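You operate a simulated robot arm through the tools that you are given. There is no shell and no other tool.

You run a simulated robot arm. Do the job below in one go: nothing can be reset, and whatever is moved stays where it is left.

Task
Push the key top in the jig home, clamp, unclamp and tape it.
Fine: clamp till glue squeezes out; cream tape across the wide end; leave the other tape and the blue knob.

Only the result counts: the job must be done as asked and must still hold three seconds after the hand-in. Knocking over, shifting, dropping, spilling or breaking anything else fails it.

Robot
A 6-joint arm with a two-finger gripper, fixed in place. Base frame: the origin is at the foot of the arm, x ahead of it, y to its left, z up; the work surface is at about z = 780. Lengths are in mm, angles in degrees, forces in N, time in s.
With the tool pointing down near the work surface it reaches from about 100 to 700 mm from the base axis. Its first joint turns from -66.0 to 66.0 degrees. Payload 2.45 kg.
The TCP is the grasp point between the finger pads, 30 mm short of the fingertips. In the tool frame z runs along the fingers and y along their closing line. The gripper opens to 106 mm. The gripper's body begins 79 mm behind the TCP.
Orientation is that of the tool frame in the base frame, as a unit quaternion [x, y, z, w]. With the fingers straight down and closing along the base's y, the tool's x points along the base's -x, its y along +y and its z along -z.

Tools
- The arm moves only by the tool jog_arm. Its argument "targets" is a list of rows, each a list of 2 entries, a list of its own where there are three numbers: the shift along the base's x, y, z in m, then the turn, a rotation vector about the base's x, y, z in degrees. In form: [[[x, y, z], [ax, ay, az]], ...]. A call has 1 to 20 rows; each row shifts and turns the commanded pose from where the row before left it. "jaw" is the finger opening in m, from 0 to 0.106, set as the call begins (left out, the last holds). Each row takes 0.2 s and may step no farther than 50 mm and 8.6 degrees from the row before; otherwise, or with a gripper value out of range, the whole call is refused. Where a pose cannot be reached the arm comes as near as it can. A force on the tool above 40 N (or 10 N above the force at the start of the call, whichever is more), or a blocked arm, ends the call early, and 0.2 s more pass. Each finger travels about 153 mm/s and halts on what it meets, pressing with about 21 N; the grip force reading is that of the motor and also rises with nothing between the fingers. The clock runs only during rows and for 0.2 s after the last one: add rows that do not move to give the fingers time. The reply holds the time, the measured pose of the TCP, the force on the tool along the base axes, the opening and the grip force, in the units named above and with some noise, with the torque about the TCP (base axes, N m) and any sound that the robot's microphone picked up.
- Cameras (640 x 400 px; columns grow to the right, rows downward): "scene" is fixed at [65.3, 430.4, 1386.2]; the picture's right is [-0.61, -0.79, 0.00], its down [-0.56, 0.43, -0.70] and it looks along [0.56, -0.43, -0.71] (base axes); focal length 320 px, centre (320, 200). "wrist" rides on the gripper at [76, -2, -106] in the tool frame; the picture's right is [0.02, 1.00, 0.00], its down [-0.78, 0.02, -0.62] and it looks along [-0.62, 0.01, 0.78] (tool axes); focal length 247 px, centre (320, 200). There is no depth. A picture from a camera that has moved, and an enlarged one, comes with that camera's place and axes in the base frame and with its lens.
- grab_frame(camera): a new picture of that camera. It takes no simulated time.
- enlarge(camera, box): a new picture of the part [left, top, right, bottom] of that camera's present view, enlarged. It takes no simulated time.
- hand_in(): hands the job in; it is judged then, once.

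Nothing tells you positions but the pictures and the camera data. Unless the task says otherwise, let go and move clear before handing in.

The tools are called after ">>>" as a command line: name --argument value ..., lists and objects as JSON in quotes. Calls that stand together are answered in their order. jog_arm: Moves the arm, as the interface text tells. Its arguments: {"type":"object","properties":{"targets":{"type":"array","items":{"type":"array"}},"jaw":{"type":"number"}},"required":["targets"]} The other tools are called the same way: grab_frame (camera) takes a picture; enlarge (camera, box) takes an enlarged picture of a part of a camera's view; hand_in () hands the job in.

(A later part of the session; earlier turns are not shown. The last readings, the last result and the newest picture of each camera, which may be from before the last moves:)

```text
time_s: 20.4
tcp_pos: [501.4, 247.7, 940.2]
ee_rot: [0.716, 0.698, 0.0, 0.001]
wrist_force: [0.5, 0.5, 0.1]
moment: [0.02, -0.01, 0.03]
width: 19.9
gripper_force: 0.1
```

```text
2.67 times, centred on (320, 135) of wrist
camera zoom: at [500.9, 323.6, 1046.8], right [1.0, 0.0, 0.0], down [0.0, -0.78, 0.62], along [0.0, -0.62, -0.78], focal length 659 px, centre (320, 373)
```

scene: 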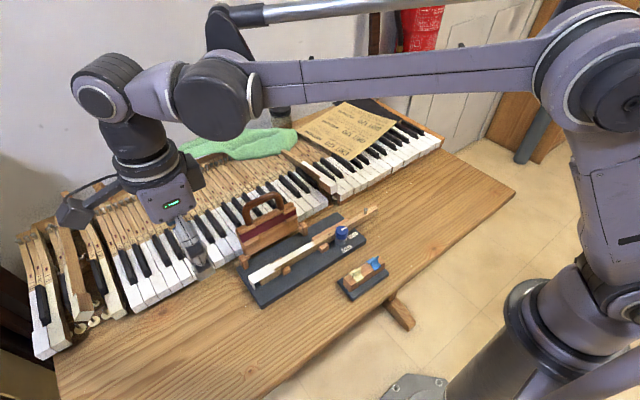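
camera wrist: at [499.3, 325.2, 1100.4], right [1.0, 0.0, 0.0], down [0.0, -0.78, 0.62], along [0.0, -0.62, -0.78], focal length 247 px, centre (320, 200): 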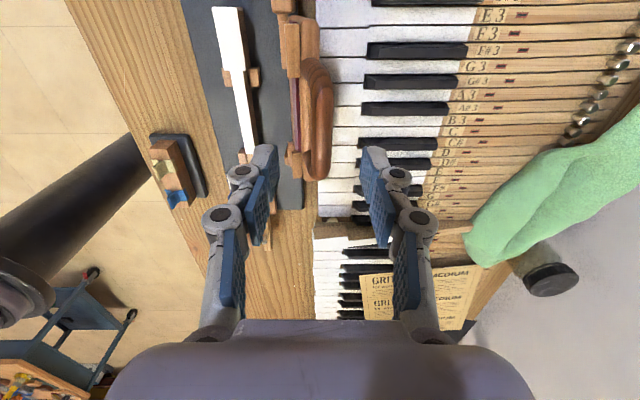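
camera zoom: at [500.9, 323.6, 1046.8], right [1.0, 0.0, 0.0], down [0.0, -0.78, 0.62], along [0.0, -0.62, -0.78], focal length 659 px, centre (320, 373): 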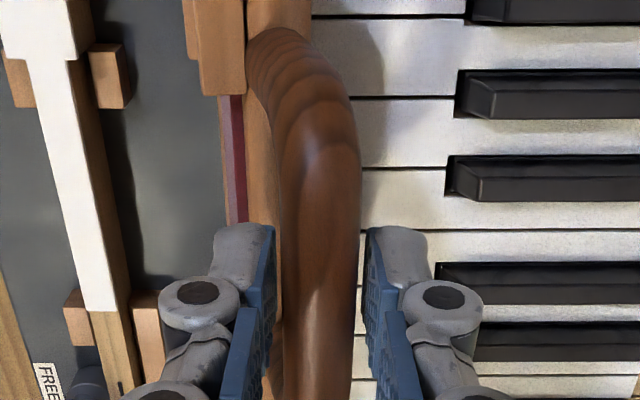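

The fingers cage the bar with a few millimetres on each side and no force. I'll push the caul towards upright.

>>> jog_arm --targets '[[[-0.0055, 0, 0.0015], [0, 0, 0]], [[-0.0055, 0, 0.0015], [0, 0, 0]], [[-0.0058, 0, 0.001], [0, 0, 0]], [[0, 0, 0], [0, 0, 0]]]'

>>> enlarge --camera "wrist" --box '[240, 60, 400, 210]'

>>> enlarge --camera "scene" --box '[225, 155, 325, 275]'

```text
time_s: 21.4
tcp_pos: [487.7, 246.9, 944.5]
ee_rot: [0.717, 0.697, 0.0, 0.001]
wrist_force: [0.3, -1.5, -0.5]
moment: [0.02, -0.03, 0.02]
width: 20.1
gripper_force: 0.5
```

```text
2.67 times, centred on (320, 135) of wrist
camera zoom: at [485.4, 323.8, 1051.2], right [1.0, 0.0, 0.0], down [0.0, -0.78, 0.62], along [0.0, -0.62, -0.78], focal length 659 px, centre (320, 373)
```

zoom: 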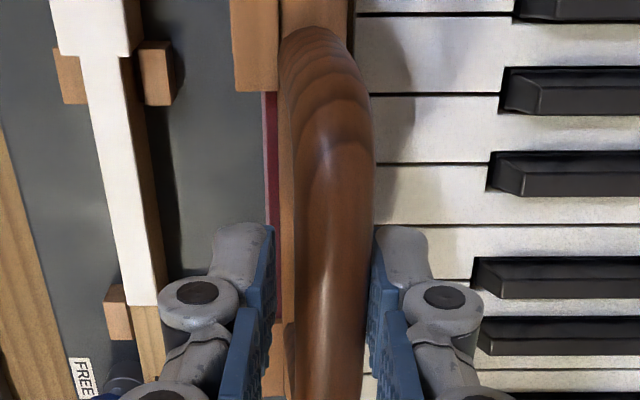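

```text
3.33 times, centred on (275, 215) of scene
camera zoom: at [65.3, 430.4, 1386.2], right [-0.61, -0.79, 0.0], down [-0.56, 0.43, -0.7], along [0.56, -0.43, -0.71], focal length 1068 px, centre (470, 150)
```

zoom: 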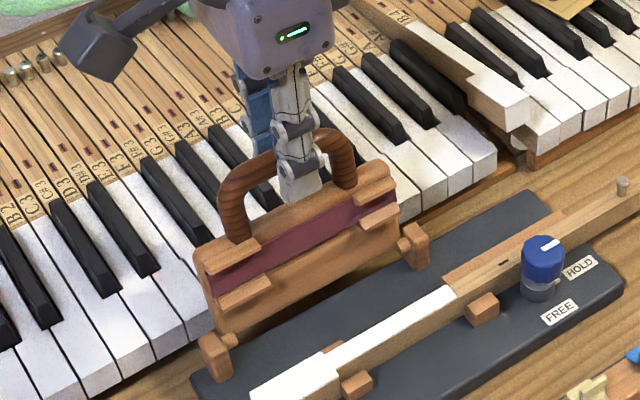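

The caul follows the finger with negligible force. I'll carry on through the upright position in small steps.

>>> jog_arm --targets '[[[-0.006, 0, 0.001], [0, 0, 0]], [[-0.006, 0, 0.0005], [0, 0, 0]], [[-0.006, 0, 0], [0, 0, 0]], [[-0.006, 0, -0.0003], [0, 0, 0]], [[0, 0, 0], [0, 0, 0]]]'

>>> enlarge --camera "wrist" --box '[240, 60, 400, 210]'

>>> enlarge --camera "scene" --box '[225, 155, 325, 275]'

```text
time_s: 22.6
tcp_pos: [462.8, 247.9, 944.9]
ee_rot: [0.716, 0.698, 0.001, 0.001]
wrist_force: [0.3, -0.6, -0.8]
moment: [0.03, 0.0, 0.01]
width: 20.1
gripper_force: 0.6
```

```text
2.67 times, centred on (320, 135) of wrist
camera zoom: at [461.9, 324.3, 1052.5], right [1.0, 0.0, 0.0], down [0.0, -0.78, 0.62], along [0.0, -0.62, -0.78], focal length 659 px, centre (320, 373)
```

zoom: 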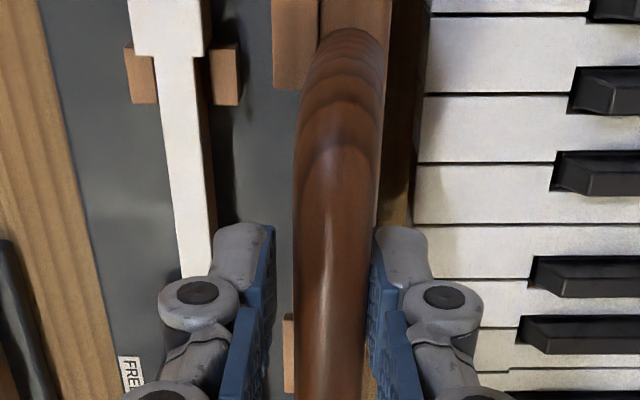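

```text
3.33 times, centred on (275, 215) of scene
camera zoom: at [65.3, 430.4, 1386.2], right [-0.61, -0.79, 0.0], down [-0.56, 0.43, -0.7], along [0.56, -0.43, -0.71], focal length 1068 px, centre (470, 150)
```

zoom: 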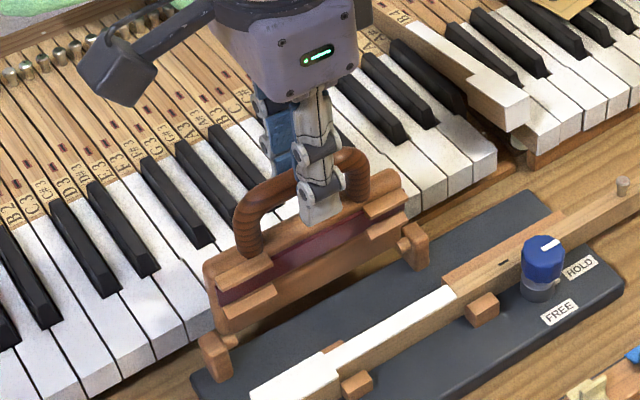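

The caul is roughly upright and still leans on the rear finger. I'll continue along the arc.

>>> jog_arm --targets '[[[-0.0058, 0, -0.0004], [0, 0, 0]], [[-0.0058, 0, -0.0006], [0, 0, 0]], [[-0.0057, 0, -0.001], [0, 0, 0]], [[-0.0056, 0, -0.0013], [0, 0, 0]], [[0, 0, 0], [0, 0, 0]]]'

>>> enlarge --camera "wrist" --box '[240, 60, 400, 210]'

>>> enlarge --camera "scene" --box '[225, 155, 325, 275]'

```text
time_s: 23.8
tcp_pos: [439.6, 248.8, 942.5]
ee_rot: [0.717, 0.697, 0.001, 0.0]
wrist_force: [-0.3, 0.6, -0.6]
moment: [0.0, -0.03, 0.03]
width: 20.4
gripper_force: 0.0
```

```text
2.67 times, centred on (320, 135) of wrist
camera zoom: at [438.8, 324.4, 1049.3], right [1.0, 0.0, 0.0], down [0.0, -0.78, 0.62], along [0.0, -0.62, -0.78], focal length 659 px, centre (320, 373)
```

zoom: 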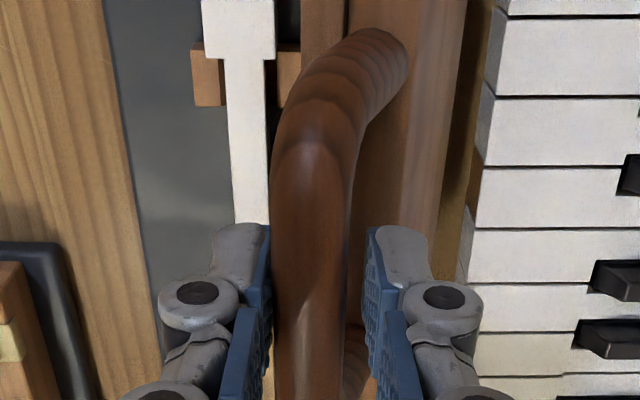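

```text
3.33 times, centred on (275, 215) of scene
camera zoom: at [65.3, 430.4, 1386.2], right [-0.61, -0.79, 0.0], down [-0.56, 0.43, -0.7], along [0.56, -0.43, -0.71], focal length 1068 px, centre (470, 150)
```

zoom: 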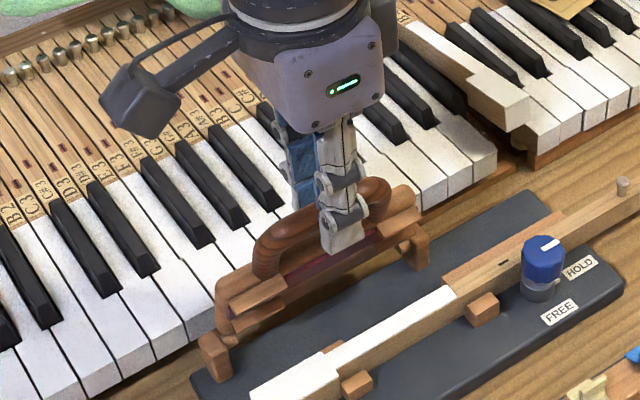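

The caul has tipped over and now rests on the front finger. I'll lower it further along the arc.

>>> jog_arm --targets '[[[-0.0046, 0, -0.0016], [0, 0, 0]], [[-0.0045, 0, -0.0016], [0, 0, 0]], [[-0.0045, 0, -0.002], [0, 0, 0]], [[-0.0044, 0, -0.002], [0, 0, 0]], [[-0.0042, 0, -0.0024], [0, 0, 0]], [[-0.0042, 0, -0.0024], [0, 0, 0]], [[-0.004, 0, -0.0027], [0, 0, 0]], [[-0.004, 0, -0.0028], [0, 0, 0]], [[0, 0, 0], [0, 0, 0]]]'

>>> enlarge --camera "wrist" --box '[240, 60, 400, 210]'

>>> enlarge --camera "scene" --box '[225, 165, 345, 295]'

```text
time_s: 25.8
tcp_pos: [406.4, 247.8, 924.9]
ee_rot: [0.717, 0.698, 0.001, 0.001]
wrist_force: [0.2, -0.1, 0.0]
moment: [0.0, -0.02, 0.03]
width: 20.3
gripper_force: 0.5
```

```text
2.67 times, centred on (320, 135) of wrist
camera zoom: at [404.2, 324.4, 1031.1], right [1.0, 0.0, 0.0], down [0.0, -0.78, 0.62], along [0.0, -0.62, -0.78], focal length 659 px, centre (320, 373)
```

zoom: 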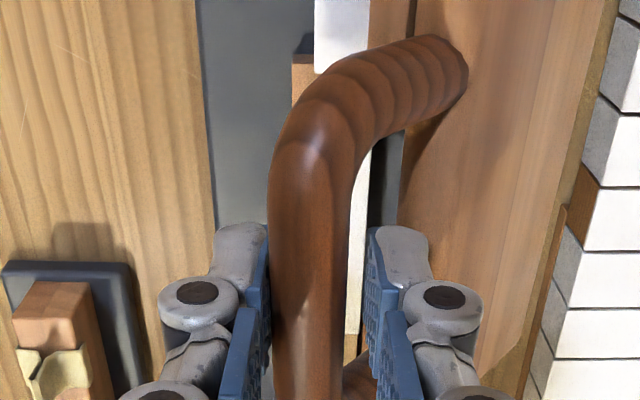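

```text
3.08 times, centred on (285, 230) of scene
camera zoom: at [65.3, 430.4, 1386.2], right [-0.61, -0.79, 0.0], down [-0.56, 0.43, -0.7], along [0.56, -0.43, -0.71], focal length 986 px, centre (428, 108)
```

zoom: 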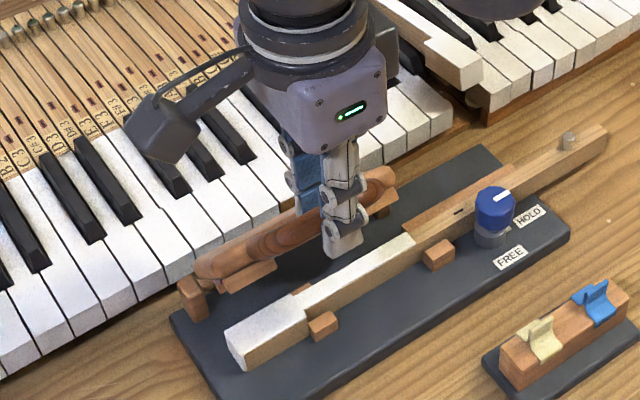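

All is moving freely. I'll continue lowering to about 60°.

>>> jog_arm --targets '[[[-0.0038, 0, -0.003], [0, 0, 0]], [[-0.0037, 0, -0.0032], [0, 0, 0]], [[-0.0035, 0, -0.0034], [0, 0, 0]], [[-0.0035, 0, -0.0034], [0, 0, 0]], [[-0.0032, 0, -0.0037], [0, 0, 0]], [[-0.0031, 0, -0.0037], [0, 0, 0]], [[-0.0028, 0, -0.004], [0, 0, 0]], [[-0.0028, 0, -0.0039], [0, 0, 0]], [[-0.0025, 0, -0.0042], [0, 0, 0]], [[-0.0025, 0, -0.0042], [0, 0, 0]], [[0, 0, 0], [0, 0, 0]]]'

>>> enlarge --camera "wrist" --box '[240, 60, 400, 210]'

>>> enlarge --camera "scene" --box '[225, 175, 345, 305]'

```text
time_s: 28.2
tcp_pos: [374.0, 248.3, 887.6]
ee_rot: [0.717, 0.698, -0.001, 0.002]
wrist_force: [-2.0, -0.7, 0.5]
moment: [0.01, 0.03, 0.04]
width: 21.4
gripper_force: 1.2
```

```text
2.67 times, centred on (320, 135) of wrist
camera zoom: at [373.5, 324.8, 994.0], right [1.0, 0.0, 0.0], down [0.0, -0.78, 0.62], along [0.0, -0.62, -0.78], focal length 659 px, centre (320, 373)
```

zoom: 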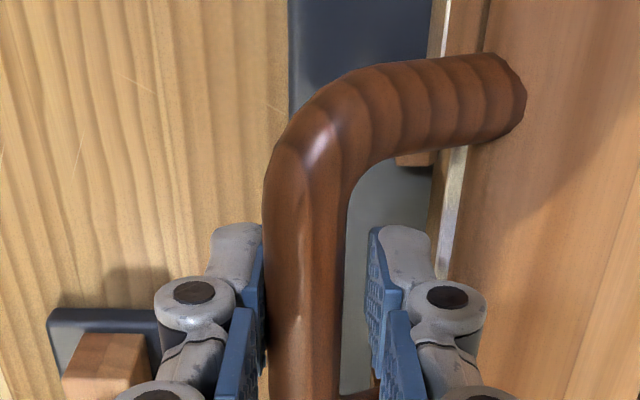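

```text
3.08 times, centred on (285, 240) of scene
camera zoom: at [65.3, 430.4, 1386.2], right [-0.61, -0.79, 0.0], down [-0.56, 0.43, -0.7], along [0.56, -0.43, -0.71], focal length 986 px, centre (428, 77)
```

zoom: 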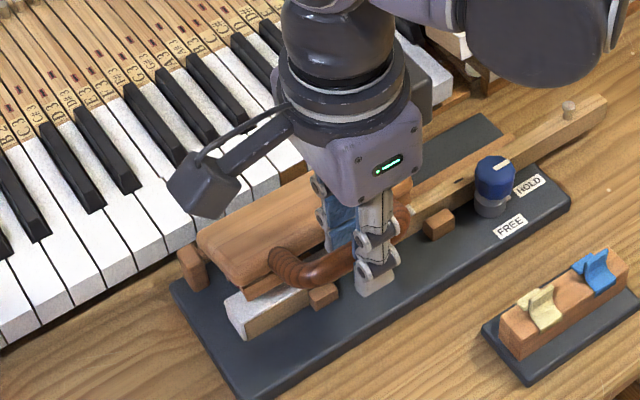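

The caul is now about 60° down, resting lightly on the front finger. I'll raise the fingers 6 mm for tip clearance and close them onto the bar so the last part of the descent is controlled.

>>> jog_arm --targets '[[[0, 0, 0.006], [0, 0, 0]], [[0, 0, 0], [0, 0, 0]]]'

>>> jog_arm --targets '[[[0, 0, 0], [0, 0, 0]], [[0, 0, 0], [0, 0, 0]], [[0, 0, 0], [0, 0, 0]]]' --jaw 0.0

>>> enlarge --camera "wrist" --box '[240, 60, 400, 210]'

>>> enlarge --camera "scene" --box '[225, 175, 345, 305]'

```text
time_s: 28.8
tcp_pos: [374.9, 248.9, 894.6]
ee_rot: [0.717, 0.698, 0.001, 0.001]
wrist_force: [-2.3, 0.2, -1.1]
moment: [-0.04, -0.01, 0.0]
width: 20.7
gripper_force: 0.1
```

```text
time_s: 29.6
tcp_pos: [373.6, 248.1, 894.5]
ee_rot: [0.716, 0.698, 0.0, 0.0]
wrist_force: [-19.3, 1.2, 10.1]
moment: [0.02, 0.27, 0.33]
width: 15.0
gripper_force: 21.0
```

```text
2.67 times, centred on (320, 135) of wrist
camera zoom: at [372.4, 325.0, 1000.8], right [1.0, 0.0, 0.0], down [0.0, -0.78, 0.62], along [0.0, -0.62, -0.78], focal length 659 px, centre (320, 373)
```

zoom: 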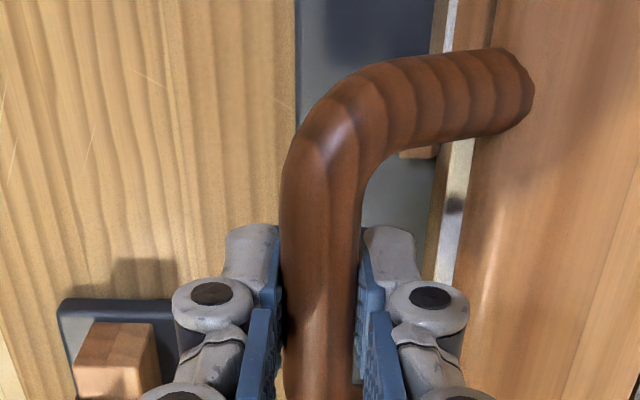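

```text
3.08 times, centred on (285, 240) of scene
camera zoom: at [64.7, 430.3, 1386.3], right [-0.61, -0.79, 0.0], down [-0.56, 0.43, -0.7], along [0.56, -0.43, -0.71], focal length 986 px, centre (428, 77)
```

zoom: 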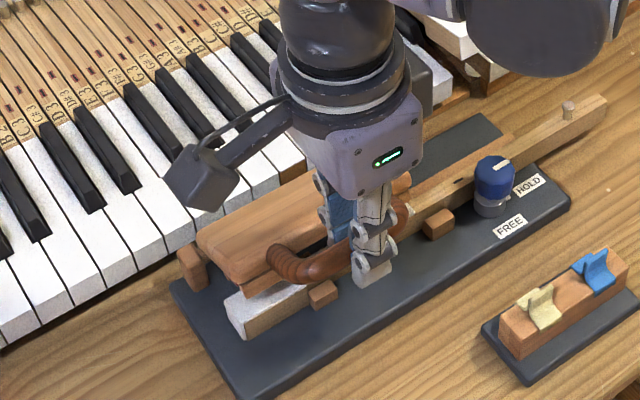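

Closing the jaw pressed the bar mostly with the front finger (−19 N in x), jamming towards the hinge. I'll shift the gripper a little in −x so the grip balances.

>>> jog_arm --targets '[[[-0.001, 0, 0], [0, 0, 0]], [[-0.001, 0, 0], [0, 0, 0]], [[0, 0, 0], [0, 0, 0]]]'

```text
time_s: 30.4
tcp_pos: [373.4, 248.0, 894.1]
ee_rot: [0.717, 0.697, 0.002, 0.002]
wrist_force: [-2.6, 6.3, 1.3]
moment: [0.0, 0.02, 0.36]
width: 14.9
gripper_force: 21.2
```

The x load has dropped to −2.6 N but a small yaw torque remains, so the bar is slightly turned relative to the fingers. I'll turn the tool a little to relax it.

>>> jog_arm --targets '[[[-0.0003, 0, 0], [0, 0, 0.5]], [[0, 0, 0], [0, 0, 0]]]'

```text
time_s: 31.0
tcp_pos: [372.9, 247.5, 893.9]
ee_rot: [0.713, 0.701, 0.002, 0.003]
wrist_force: [6.6, 7.0, 0.0]
moment: [0.3, -0.12, 0.12]
width: 14.9
gripper_force: 21.0
```

>>> jog_arm --targets '[[[0.0005, 0.001, 0], [0, 0, 0.2]], [[0, 0, 0], [0, 0, 0]]]'

>>> enlarge --camera "wrist" --box '[240, 60, 400, 210]'

>>> enlarge --camera "scene" --box '[225, 175, 385, 305]'

```text
time_s: 31.6
tcp_pos: [372.9, 248.1, 893.5]
ee_rot: [0.713, 0.701, -0.001, 0.002]
wrist_force: [7.7, -2.8, 0.7]
moment: [0.3, -0.06, 0.04]
width: 15.1
gripper_force: 20.8
```

```text
2.67 times, centred on (320, 135) of wrist
camera zoom: at [371.2, 325.2, 1000.9], right [1.0, 0.01, 0.0], down [0.0, -0.78, 0.62], along [0.01, -0.62, -0.78], focal length 659 px, centre (320, 373)
```

zoom: 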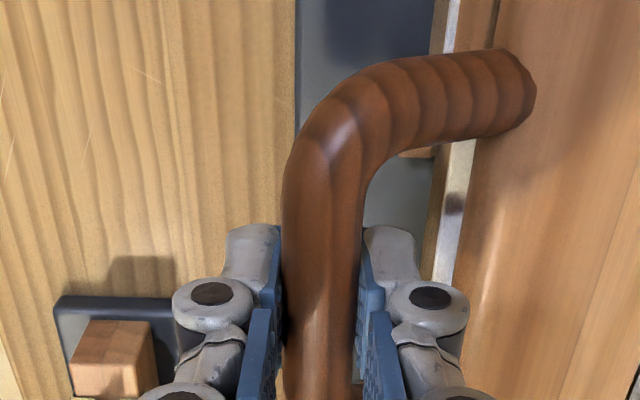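

```text
3.08 times, centred on (305, 240) of scene
camera zoom: at [65.6, 430.4, 1386.2], right [-0.61, -0.79, 0.0], down [-0.56, 0.43, -0.7], along [0.56, -0.43, -0.71], focal length 986 px, centre (366, 77)
```

zoom: 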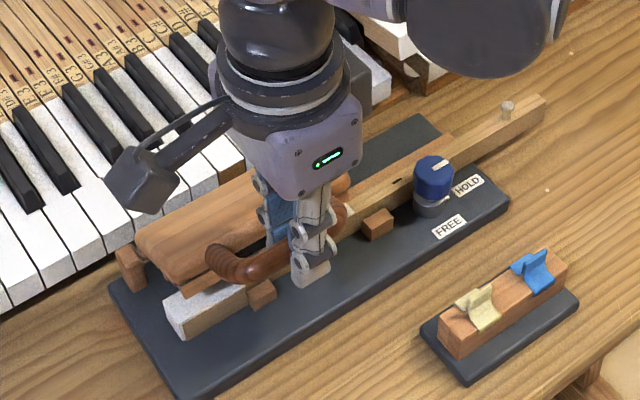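

The grip holds the bar with small residual forces. I'll lower the caul a few millimetres at a time, watching the forces.

>>> jog_arm --targets '[[[0, 0, -0.003], [0, 0, 0]], [[-0.001, 0, -0.004], [0, 0, 0]], [[0, 0, 0], [0, 0, 0]]]'

```text
time_s: 32.4
tcp_pos: [369.0, 248.2, 887.7]
ee_rot: [0.712, 0.703, -0.002, -0.001]
wrist_force: [-13.5, -7.6, 5.9]
moment: [-0.43, 0.18, 0.07]
width: 14.8
gripper_force: 20.9
```

The path needs more −x per mm of descent than I gave it. I'll loosen the jaw slightly to a snug cage to remove these side loads and continue along the arc.

>>> jog_arm --targets '[[[-0.001, 0, 0], [0, 0, 0]], [[0, 0, 0], [0, 0, 0]]]' --jaw 0.0185

>>> enlarge --camera "wrist" --box '[240, 60, 400, 210]'

```text
time_s: 33.0
tcp_pos: [371.7, 248.5, 886.6]
ee_rot: [0.712, 0.702, 0.0, 0.001]
wrist_force: [-2.4, 0.5, 0.0]
moment: [0.03, -0.01, 0.0]
width: 19.3
gripper_force: 0.8
```

```text
2.67 times, centred on (320, 135) of wrist
camera zoom: at [368.6, 325.6, 994.1], right [1.0, 0.01, 0.0], down [0.0, -0.78, 0.62], along [0.01, -0.62, -0.78], focal length 659 px, centre (320, 373)
```

zoom: 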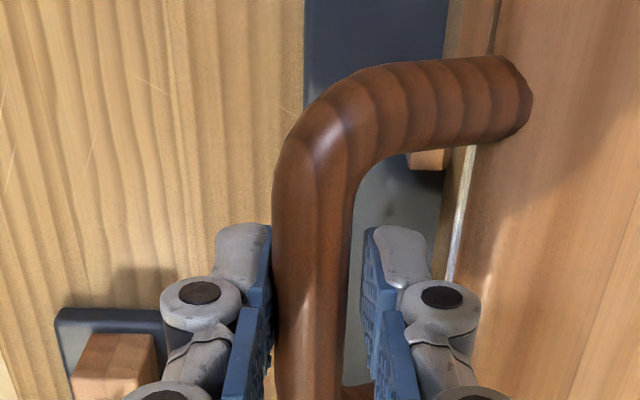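

Forces are small again. I'll continue down the arc to about 75°.

>>> jog_arm --targets '[[[-0.0019, 0, -0.0045], [0, 0, 0]], [[-0.0018, 0, -0.0045], [0, 0, 0]], [[-0.0015, 0, -0.0047], [0, 0, 0]], [[-0.0014, 0, -0.0046], [0, 0, 0]], [[0, 0, 0], [0, 0, 0]]]'

>>> enlarge --camera "wrist" --box '[240, 60, 400, 210]'

>>> enlarge --camera "scene" --box '[225, 195, 345, 305]'

```text
time_s: 34.2
tcp_pos: [364.2, 248.4, 869.1]
ee_rot: [0.712, 0.702, 0.0, 0.001]
wrist_force: [-3.8, -0.8, -0.5]
moment: [-0.02, 0.03, 0.02]
width: 20.7
gripper_force: 1.7
```

```text
2.67 times, centred on (320, 135) of wrist
camera zoom: at [361.9, 326.2, 975.5], right [1.0, 0.01, 0.0], down [0.01, -0.78, 0.62], along [0.01, -0.62, -0.78], focal length 659 px, centre (320, 373)
```

zoom: 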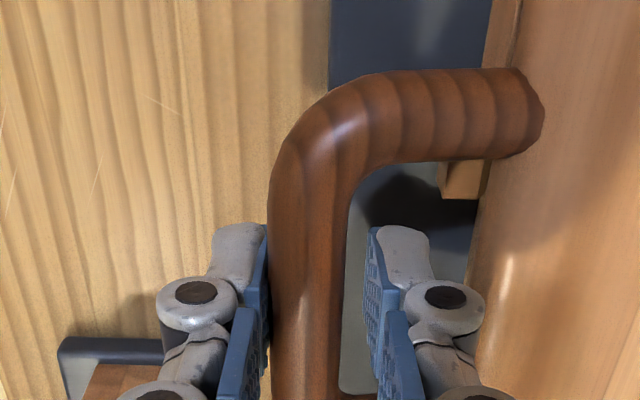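

```text
3.64 times, centred on (285, 250) of scene
camera zoom: at [65.3, 430.4, 1386.2], right [-0.61, -0.79, 0.0], down [-0.56, 0.43, -0.7], along [0.56, -0.43, -0.71], focal length 1165 px, centre (447, 18)
```

zoom: 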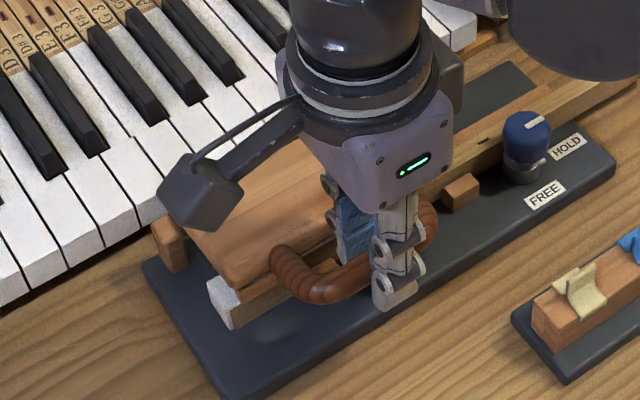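

The caul is about 75° down and well supported. I'll keep lowering in small steps.

>>> jog_arm --targets '[[[-0.0011, 0, -0.0047], [0, 0, 0]], [[-0.001, 0, -0.0048], [0, 0, 0]], [[-0.0007, 0, -0.0048], [0, 0, 0]], [[0, 0, 0], [0, 0, 0]]]'

>>> enlarge --camera "wrist" --box '[240, 60, 400, 210]'

>>> enlarge --camera "scene" --box '[225, 195, 345, 305]'

```text
time_s: 35.2
tcp_pos: [360.6, 251.2, 854.2]
ee_rot: [0.712, 0.702, 0.0, 0.001]
wrist_force: [-4.7, 2.1, -0.2]
moment: [0.05, 0.06, 0.01]
width: 21.0
gripper_force: 2.6
```

```text
2.67 times, centred on (320, 135) of wrist
camera zoom: at [358.9, 326.2, 961.5], right [1.0, 0.01, 0.0], down [0.01, -0.78, 0.62], along [0.01, -0.62, -0.78], focal length 659 px, centre (320, 373)
```

zoom: 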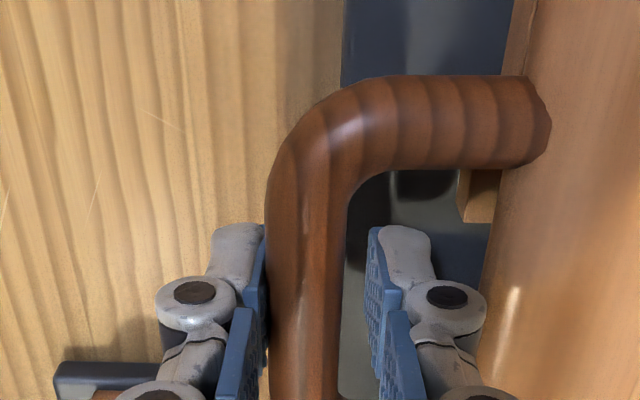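

```text
3.64 times, centred on (285, 250) of scene
camera zoom: at [65.2, 430.4, 1386.2], right [-0.61, -0.79, 0.0], down [-0.56, 0.43, -0.7], along [0.56, -0.43, -0.71], focal length 1165 px, centre (447, 18)
```

zoom: 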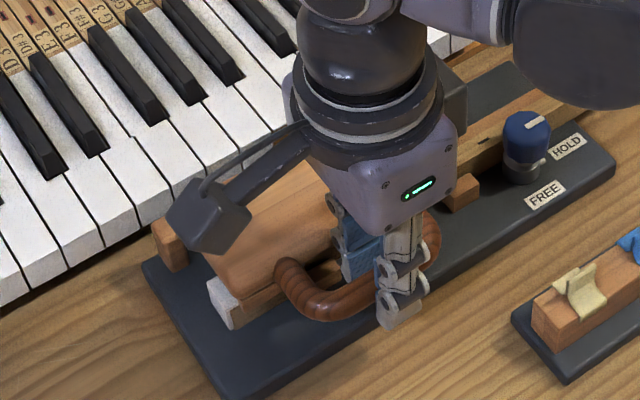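

The board is nearly horizontal above the key. I'll keep lowering gently and retreat slightly in −x.

>>> jog_arm --targets '[[[-0.0006, 0, -0.0045], [0, 0, 0]], [[-0.0005, 0, -0.0045], [0, 0, 0]], [[0, 0, 0], [0, 0, 0]]]'

>>> enlarge --camera "wrist" --box '[240, 60, 400, 210]'

>>> enlarge --camera "scene" --box '[225, 195, 345, 305]'

```text
time_s: 36.0
tcp_pos: [359.8, 249.9, 847.7]
ee_rot: [0.712, 0.702, 0.001, 0.0]
wrist_force: [-4.3, 1.8, -2.0]
moment: [0.0, 0.03, 0.01]
width: 21.9
gripper_force: 2.0
```

```text
2.67 times, centred on (320, 135) of wrist
camera zoom: at [357.8, 325.3, 952.4], right [1.0, 0.01, 0.0], down [0.01, -0.78, 0.62], along [0.01, -0.62, -0.78], focal length 659 px, centre (320, 373)
```

zoom: 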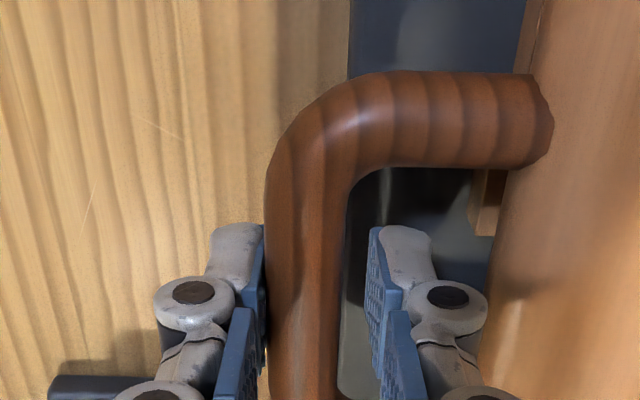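

```text
3.64 times, centred on (285, 250) of scene
camera zoom: at [65.2, 430.5, 1386.2], right [-0.61, -0.79, 0.0], down [-0.56, 0.43, -0.7], along [0.56, -0.43, -0.71], focal length 1165 px, centre (447, 18)
```

zoom: 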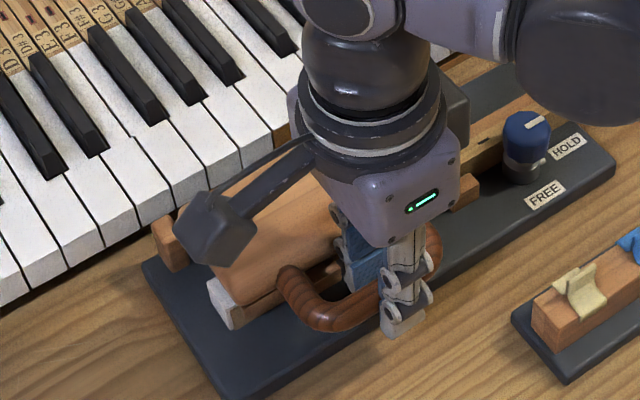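

>>> enlarge --camera "scene" --box '[255, 250, 315, 300]'

```text
8.00 times, centred on (285, 275) of scene
camera zoom: at [65.2, 430.5, 1386.2], right [-0.61, -0.79, 0.0], down [-0.56, 0.43, -0.7], along [0.56, -0.43, -0.71], focal length 2563 px, centre (600, -400)
```

zoom: 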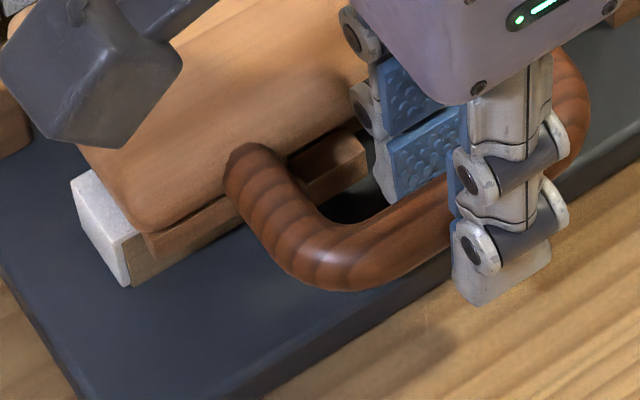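

The board is only slightly above the key top. I'll ease the front finger back in −x to let the caul settle onto the key.

>>> jog_arm --targets '[[[-0.0008, 0, -0.001], [0, 0, 0]], [[-0.0008, 0, -0.001], [0, 0, 0]], [[-0.0008, 0, 0], [0, 0, 0]], [[0, 0, 0], [0, 0, 0]]]'

>>> enlarge --camera "scene" --box '[255, 250, 315, 300]'

>>> enlarge --camera "wrist" --box '[240, 60, 400, 210]'

```text
time_s: 37.0
tcp_pos: [357.8, 248.7, 844.1]
ee_rot: [0.712, 0.702, 0.0, 0.0]
wrist_force: [-0.3, -0.2, 0.5]
moment: [-0.01, 0.0, 0.0]
width: 18.8
gripper_force: 0.1
```

```text
8.00 times, centred on (285, 275) of scene
camera zoom: at [65.3, 430.4, 1386.2], right [-0.61, -0.79, 0.0], down [-0.56, 0.43, -0.7], along [0.56, -0.43, -0.71], focal length 2563 px, centre (600, -400)
```

zoom: 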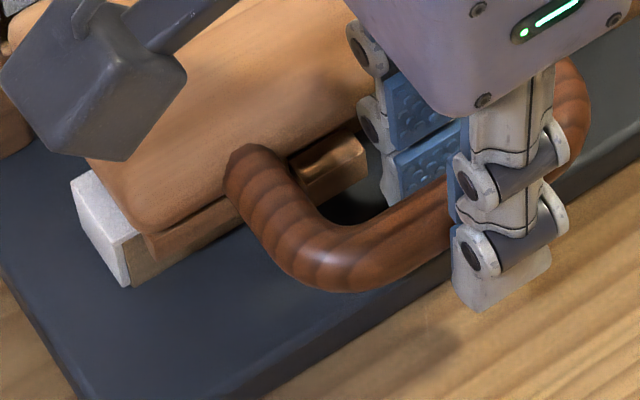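

```text
2.67 times, centred on (320, 135) of wrist
camera zoom: at [355.8, 325.7, 950.7], right [1.0, 0.01, 0.0], down [0.0, -0.78, 0.62], along [0.01, -0.62, -0.78], focal length 659 px, centre (320, 373)
```

zoom: 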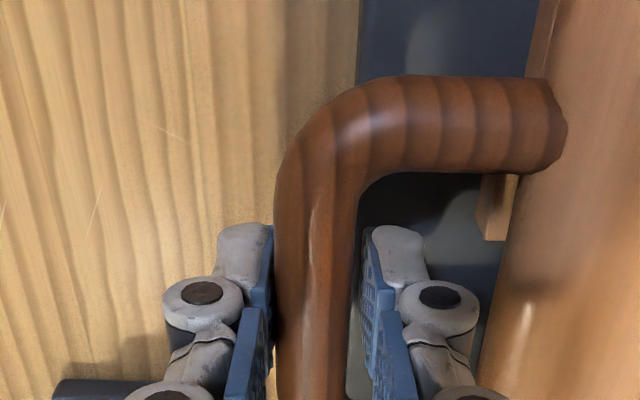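

The caul now rests on the key with no load on the fingers, and the bar is nearly centred under the gripper. I'll open, rise above the bar and close the fingers so I can press down on the handle from above.

>>> jog_arm --targets '[[[0, 0, 0], [0, 0, 0]], [[-0.0006, -0.001, 0], [0, 0, 0]], [[0, 0, 0.02], [0, 0, 0]], [[0, 0, 0.03], [0, 0, 0]], [[0, 0, 0], [0, 0, 0]]]' --jaw 0.04

>>> jog_arm --targets '[[[0, 0, 0], [0, 0, 0]], [[0, 0, 0], [0, 0, 0]]]' --jaw 0.0

>>> grab_frame --camera "wrist"

>>> enlarge --camera "scene" --box '[235, 205, 335, 305]'

```text
time_s: 38.2
tcp_pos: [357.8, 249.1, 893.4]
ee_rot: [0.712, 0.702, 0.002, 0.0]
wrist_force: [-0.5, 0.4, 0.5]
moment: [0.03, -0.03, -0.04]
width: 40.1
gripper_force: 0.3
```

```text
time_s: 38.8
tcp_pos: [357.3, 248.6, 894.6]
ee_rot: [0.712, 0.702, 0.001, 0.001]
wrist_force: [-0.6, -0.5, -0.3]
moment: [-0.02, -0.03, 0.0]
width: 0.1
gripper_force: 21.1
```

```text
taken
camera wrist: at [355.7, 324.9, 1000.6], right [1.0, 0.01, 0.0], down [0.01, -0.78, 0.62], along [0.01, -0.62, -0.78], focal length 247 px, centre (320, 200)
```

wrist: 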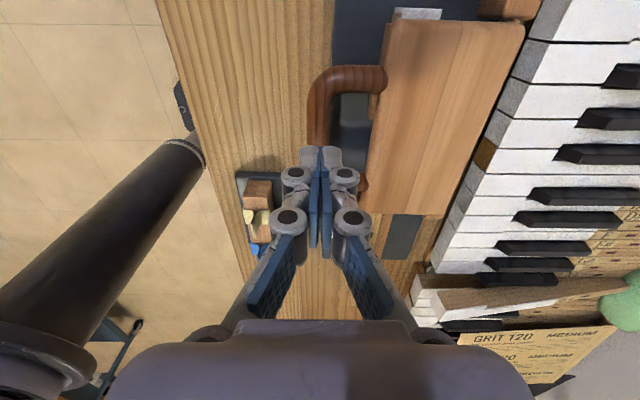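

```text
4.00 times, centred on (285, 255) of scene
camera zoom: at [65.3, 430.4, 1386.2], right [-0.61, -0.79, 0.0], down [-0.56, 0.43, -0.7], along [0.56, -0.43, -0.71], focal length 1281 px, centre (460, -20)
```

zoom: 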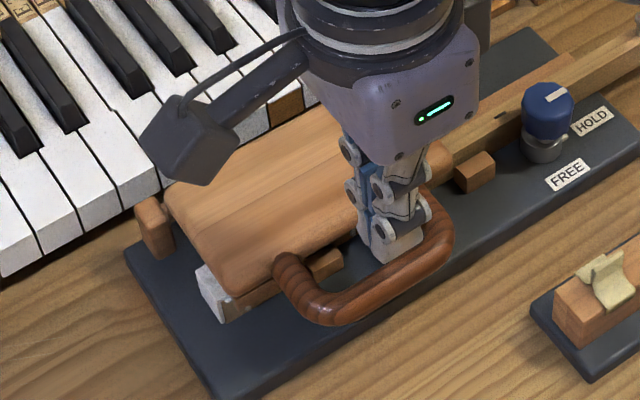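

>>> enlarge --camera "wrist" --box '[270, 50, 370, 170]'

>>> enlarge --camera "scene" --box '[290, 240, 350, 300]'

```text
3.33 times, centred on (320, 110) of wrist
camera zoom: at [355.7, 324.9, 1000.6], right [1.0, 0.01, 0.0], down [0.01, -0.78, 0.62], along [0.01, -0.62, -0.78], focal length 823 px, centre (320, 500)
```

zoom: 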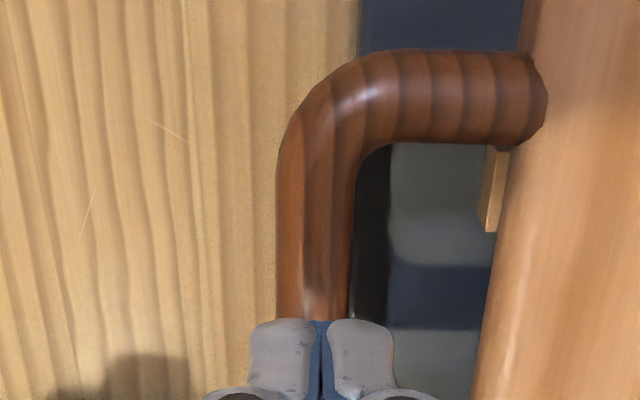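

```text
6.67 times, centred on (320, 270) of scene
camera zoom: at [65.3, 430.4, 1386.2], right [-0.61, -0.79, 0.0], down [-0.56, 0.43, -0.7], along [0.56, -0.43, -0.71], focal length 2136 px, centre (320, -267)
```

zoom: 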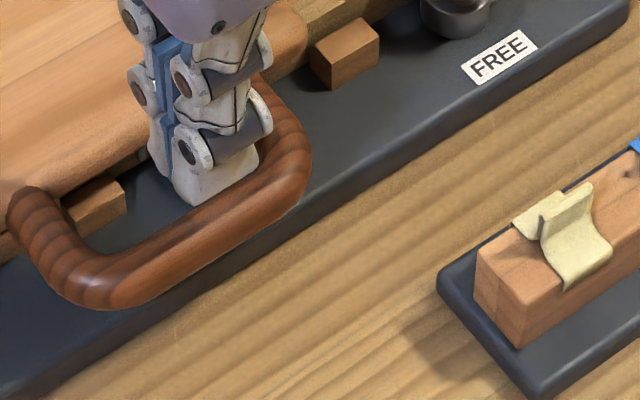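

The closed fingertips are just about over the bar centre. I'll shift 1 mm in −x and descend towards the bar, then feel for contact.

>>> jog_arm --targets '[[[-0.001, 0, -0.015], [0, 0, 0]], [[0, 0, -0.01], [0, 0, 0]], [[0, 0, 0], [0, 0, 0]]]'

>>> enlarge --camera "scene" --box '[290, 240, 350, 300]'

>>> enlarge --camera "wrist" --box '[270, 50, 370, 170]'

```text
time_s: 39.6
tcp_pos: [356.7, 247.1, 868.4]
ee_rot: [0.712, 0.703, 0.0, 0.001]
wrist_force: [-1.7, -1.4, 7.5]
moment: [0.06, 0.05, -0.01]
width: 5.9
gripper_force: 20.8
```

```text
6.67 times, centred on (320, 270) of scene
camera zoom: at [65.2, 430.3, 1386.2], right [-0.61, -0.79, 0.0], down [-0.56, 0.43, -0.7], along [0.56, -0.43, -0.71], focal length 2136 px, centre (320, -267)
```

zoom: 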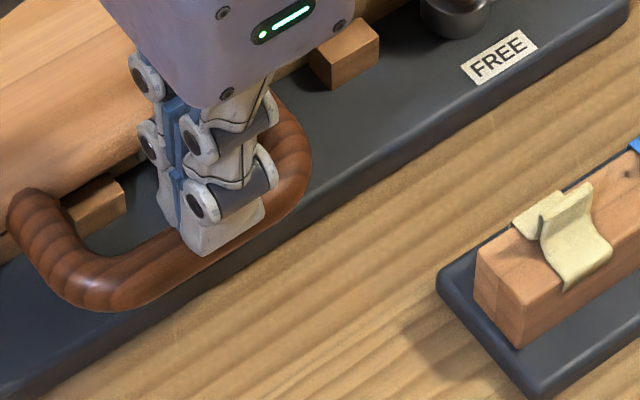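

```text
3.33 times, centred on (320, 110) of wrist
camera zoom: at [354.7, 324.1, 974.7], right [1.0, 0.01, 0.0], down [0.01, -0.78, 0.62], along [0.01, -0.62, -0.78], focal length 823 px, centre (320, 500)
```

zoom: 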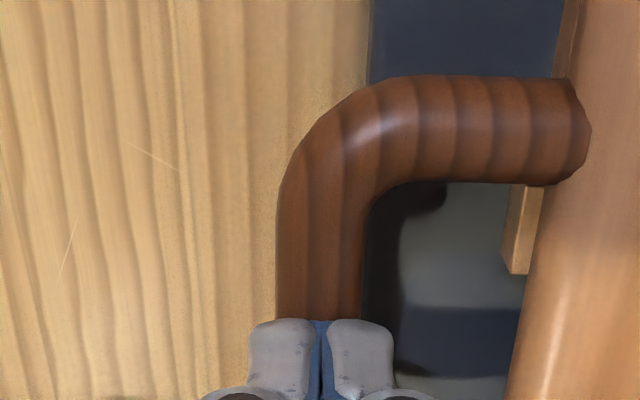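

The fingertips already touch the bar with 7.5 N at tip height ≈838. I'll press further in half-millimetre steps and watch for glue at the key edges.

>>> jog_arm --targets '[[[0, 0, -0.0005], [0, 0, 0]], [[0, 0, -0.0005], [0, 0, 0]], [[0, 0, 0], [0, 0, 0]]]'

>>> enlarge --camera "scene" --box '[255, 240, 315, 300]'

>>> enlarge --camera "scene" --box '[225, 195, 385, 310]'

```text
time_s: 40.4
tcp_pos: [355.4, 247.5, 868.3]
ee_rot: [0.712, 0.702, 0.0, 0.001]
wrist_force: [0.3, -4.8, 10.4]
moment: [0.0, 0.01, 0.05]
width: 5.7
gripper_force: 20.8
```

```text
6.67 times, centred on (285, 270) of scene
camera zoom: at [65.2, 430.2, 1386.3], right [-0.61, -0.79, 0.0], down [-0.56, 0.43, -0.7], along [0.56, -0.43, -0.71], focal length 2136 px, centre (553, -267)
```

zoom: 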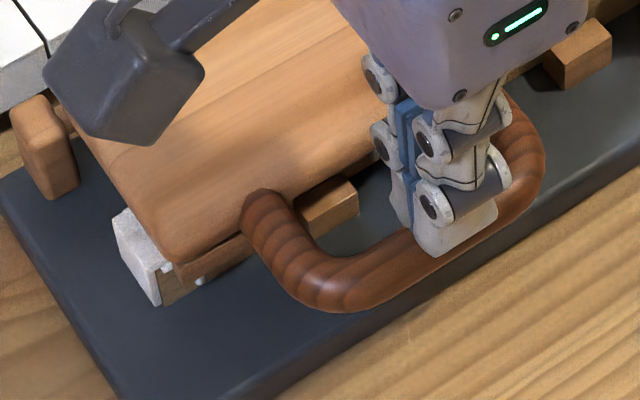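

```text
3.48 times, centred on (305, 252) of scene
camera zoom: at [65.2, 430.2, 1386.3], right [-0.61, -0.79, 0.0], down [-0.56, 0.43, -0.7], along [0.56, -0.43, -0.71], focal length 1114 px, centre (372, 17)
```

zoom: 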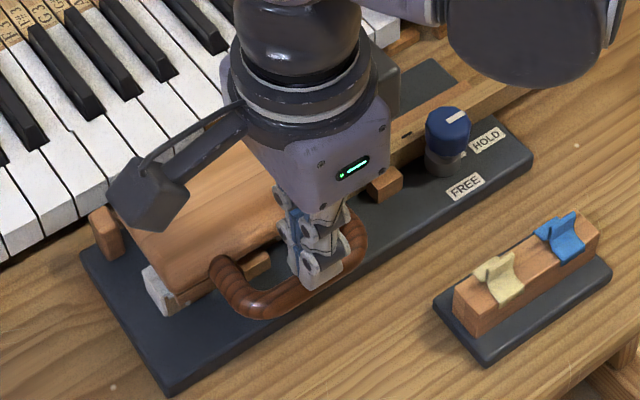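

Small pale beads have appeared at the key's edge near the lip. I'll zoom in to confirm that this is glue squeeze-out.

>>> enlarge --camera "scene" --box '[262, 267, 286, 289]'

>>> enlarge --camera "scene" --box '[265, 255, 325, 295]'

>>> enlarge --camera "wrist" --box '[300, 0, 440, 150]'

```text
16.00 times, centred on (274, 278) of scene
camera zoom: at [65.2, 430.2, 1386.3], right [-0.61, -0.79, 0.0], down [-0.56, 0.43, -0.7], along [0.56, -0.43, -0.71], focal length 5125 px, centre (1056, -1048)
```

zoom: 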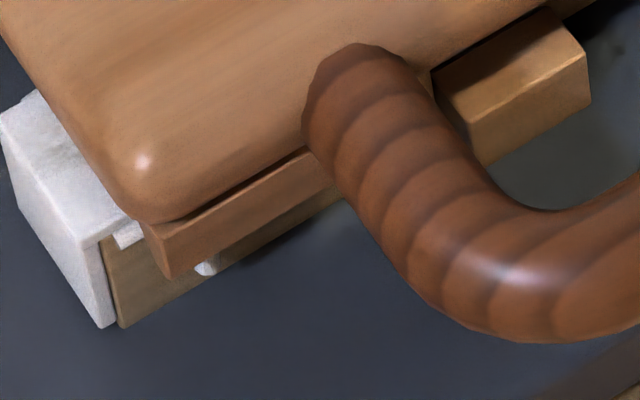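

```text
10.00 times, centred on (295, 275) of scene
camera zoom: at [65.2, 430.2, 1386.3], right [-0.61, -0.79, 0.0], down [-0.56, 0.43, -0.7], along [0.56, -0.43, -0.71], focal length 3203 px, centre (570, -550)
```

zoom: 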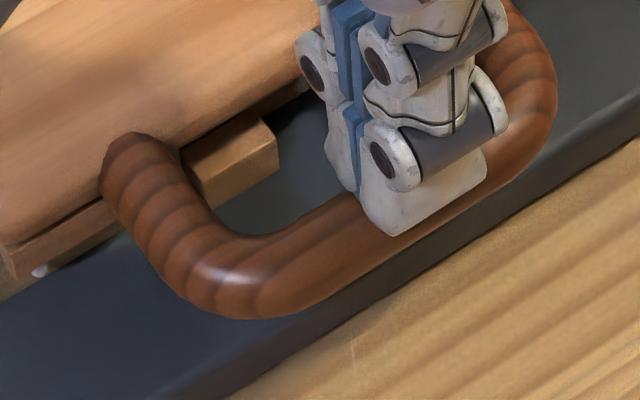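

```text
2.67 times, centred on (370, 75) of wrist
camera zoom: at [354.6, 324.3, 974.3], right [1.0, 0.01, 0.0], down [0.0, -0.78, 0.62], along [0.01, -0.62, -0.78], focal length 659 px, centre (187, 533)
```

zoom: 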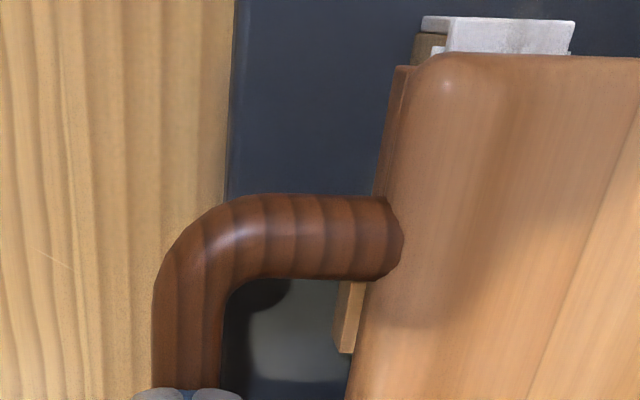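

Glue beads are now visible along the seam that were not there before pressing. I'll hold this pressure briefly and look again rather than press harder.

>>> jog_arm --targets '[[[0, 0, 0], [0, 0, 0]], [[0, 0, 0], [0, 0, 0]], [[0, 0, 0], [0, 0, 0]]]'

>>> enlarge --camera "scene" --box '[262, 267, 286, 289]'

```text
time_s: 41.2
tcp_pos: [356.2, 248.2, 868.4]
ee_rot: [0.712, 0.702, 0.0, 0.001]
wrist_force: [2.1, -5.4, 10.8]
moment: [-0.01, -0.04, -0.05]
width: 5.9
gripper_force: 20.8
```

```text
16.00 times, centred on (274, 278) of scene
camera zoom: at [65.2, 430.2, 1386.3], right [-0.61, -0.79, 0.0], down [-0.56, 0.43, -0.7], along [0.56, -0.43, -0.71], focal length 5125 px, centre (1056, -1048)
```

zoom: 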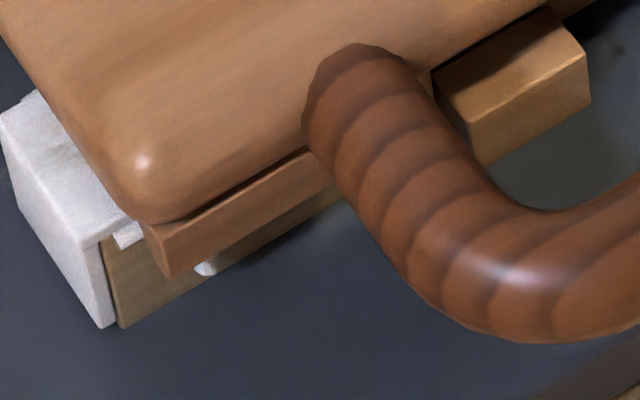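

The squeeze-out is steady, so clamping is done. I'll lift off the bar, open, and come down around it again to grip it and swing the caul back open.

>>> jog_arm --targets '[[[0, 0, 0.005], [0, 0, 0]], [[0, 0, 0.02], [0, 0, 0]], [[0, 0, 0], [0, 0, 0]]]'

>>> jog_arm --targets '[[[0, 0, 0], [0, 0, 0]], [[0, 0, 0], [0, 0, 0]], [[0, 0, -0.02], [0, 0, 0]], [[0, 0, -0.015], [0, 0, 0]], [[0, 0, -0.01], [0, 0, 0]], [[0, 0, 0], [0, 0, 0]]]' --jaw 0.04

>>> enlarge --camera "wrist" --box '[240, 60, 400, 210]'

>>> enlarge --camera "scene" --box '[255, 240, 335, 300]'

```text
time_s: 42.0
tcp_pos: [355.9, 248.0, 892.4]
ee_rot: [0.712, 0.702, 0.001, 0.001]
wrist_force: [0.0, -0.4, 0.1]
moment: [0.0, 0.02, 0.01]
width: 0.1
gripper_force: 20.8
```

```text
time_s: 43.4
tcp_pos: [356.2, 248.1, 846.0]
ee_rot: [0.712, 0.702, 0.0, 0.0]
wrist_force: [-0.5, 0.2, -0.3]
moment: [0.05, 0.0, 0.01]
width: 40.0
gripper_force: 0.0
```

```text
2.67 times, centred on (320, 135) of wrist
camera zoom: at [354.6, 324.4, 953.4], right [1.0, 0.01, 0.0], down [0.01, -0.78, 0.62], along [0.01, -0.62, -0.78], focal length 659 px, centre (320, 373)
```

zoom: 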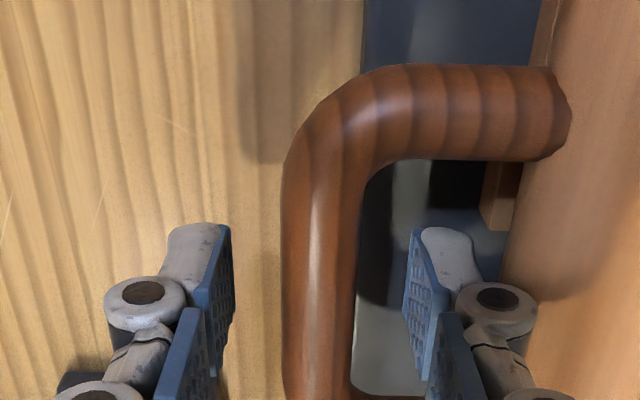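

```text
6.67 times, centred on (295, 270) of scene
camera zoom: at [65.3, 430.4, 1386.2], right [-0.61, -0.79, 0.0], down [-0.56, 0.43, -0.7], along [0.56, -0.43, -0.71], focal length 2136 px, centre (487, -267)
```

zoom: 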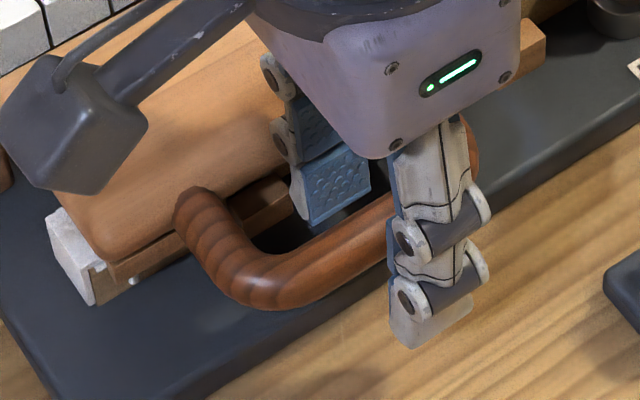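

The fingers straddle the bar, nearly centred. I'll nudge +0.5 mm and close onto it gently, checking the force.

>>> jog_arm --targets '[[[0.0005, 0, 0], [0, 0, 0]], [[0, 0, 0], [0, 0, 0]], [[0, 0, 0], [0, 0, 0]]]' --jaw 0.0

>>> enlarge --camera "wrist" --box '[240, 60, 400, 210]'

```text
time_s: 44.2
tcp_pos: [356.9, 247.8, 847.9]
ee_rot: [0.712, 0.702, 0.0, 0.0]
wrist_force: [-6.9, -3.7, -0.4]
moment: [0.03, 0.11, 0.07]
width: 14.8
gripper_force: 21.3
```

```text
2.67 times, centred on (320, 135) of wrist
camera zoom: at [354.6, 324.6, 953.8], right [1.0, 0.01, 0.0], down [0.01, -0.78, 0.62], along [0.01, -0.62, -0.78], focal length 659 px, centre (320, 373)
```

zoom: 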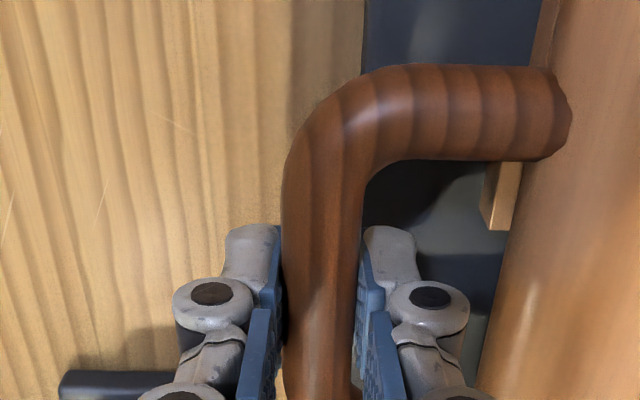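

The grip is good with small side loads. I'll relax those and start lifting along the arc.

>>> jog_arm --targets '[[[-0.0007, -0.0004, 0], [0, 0, 0]], [[0.0002, 0, 0.003], [0, 0, 0]], [[0.0006, 0, 0.004], [0, 0, 0]], [[0, 0, 0], [0, 0, 0]]]'

>>> enlarge --camera "scene" --box '[255, 240, 335, 300]'

```text
time_s: 45.2
tcp_pos: [357.2, 248.0, 854.5]
ee_rot: [0.712, 0.702, 0.0, 0.001]
wrist_force: [-4.4, 0.7, -0.1]
moment: [0.1, 0.1, 0.06]
width: 14.8
gripper_force: 21.3
```

```text
6.67 times, centred on (295, 270) of scene
camera zoom: at [65.3, 430.4, 1386.2], right [-0.61, -0.79, 0.0], down [-0.56, 0.43, -0.7], along [0.56, -0.43, -0.71], focal length 2136 px, centre (487, -267)
```

zoom: 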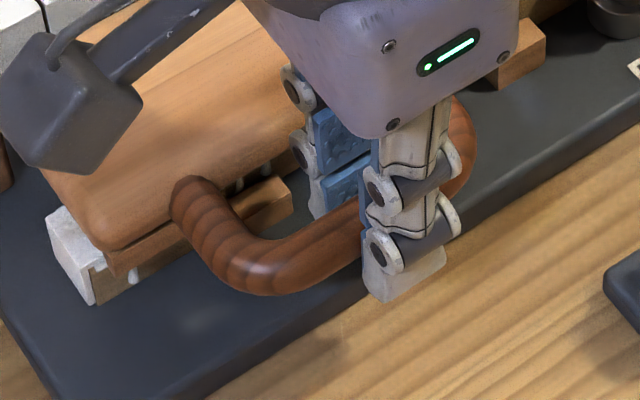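

The caul lifts off cleanly, and a row of glue beads is visible. I'll continue up the arc.

>>> jog_arm --targets '[[[0.0005, 0, 0.0055], [0, 0, 0]], [[0.0012, 0, 0.0057], [0, 0, 0]], [[0.0016, 0, 0.0056], [0, 0, 0]], [[0.002, 0, 0.0055], [0, 0, 0]], [[0, 0, 0], [0, 0, 0]]]'

```text
time_s: 46.4
tcp_pos: [362.5, 248.7, 876.8]
ee_rot: [0.712, 0.702, 0.001, 0.0]
wrist_force: [5.1, 2.1, -0.2]
moment: [0.04, -0.08, 0.05]
width: 14.8
gripper_force: 20.6
```

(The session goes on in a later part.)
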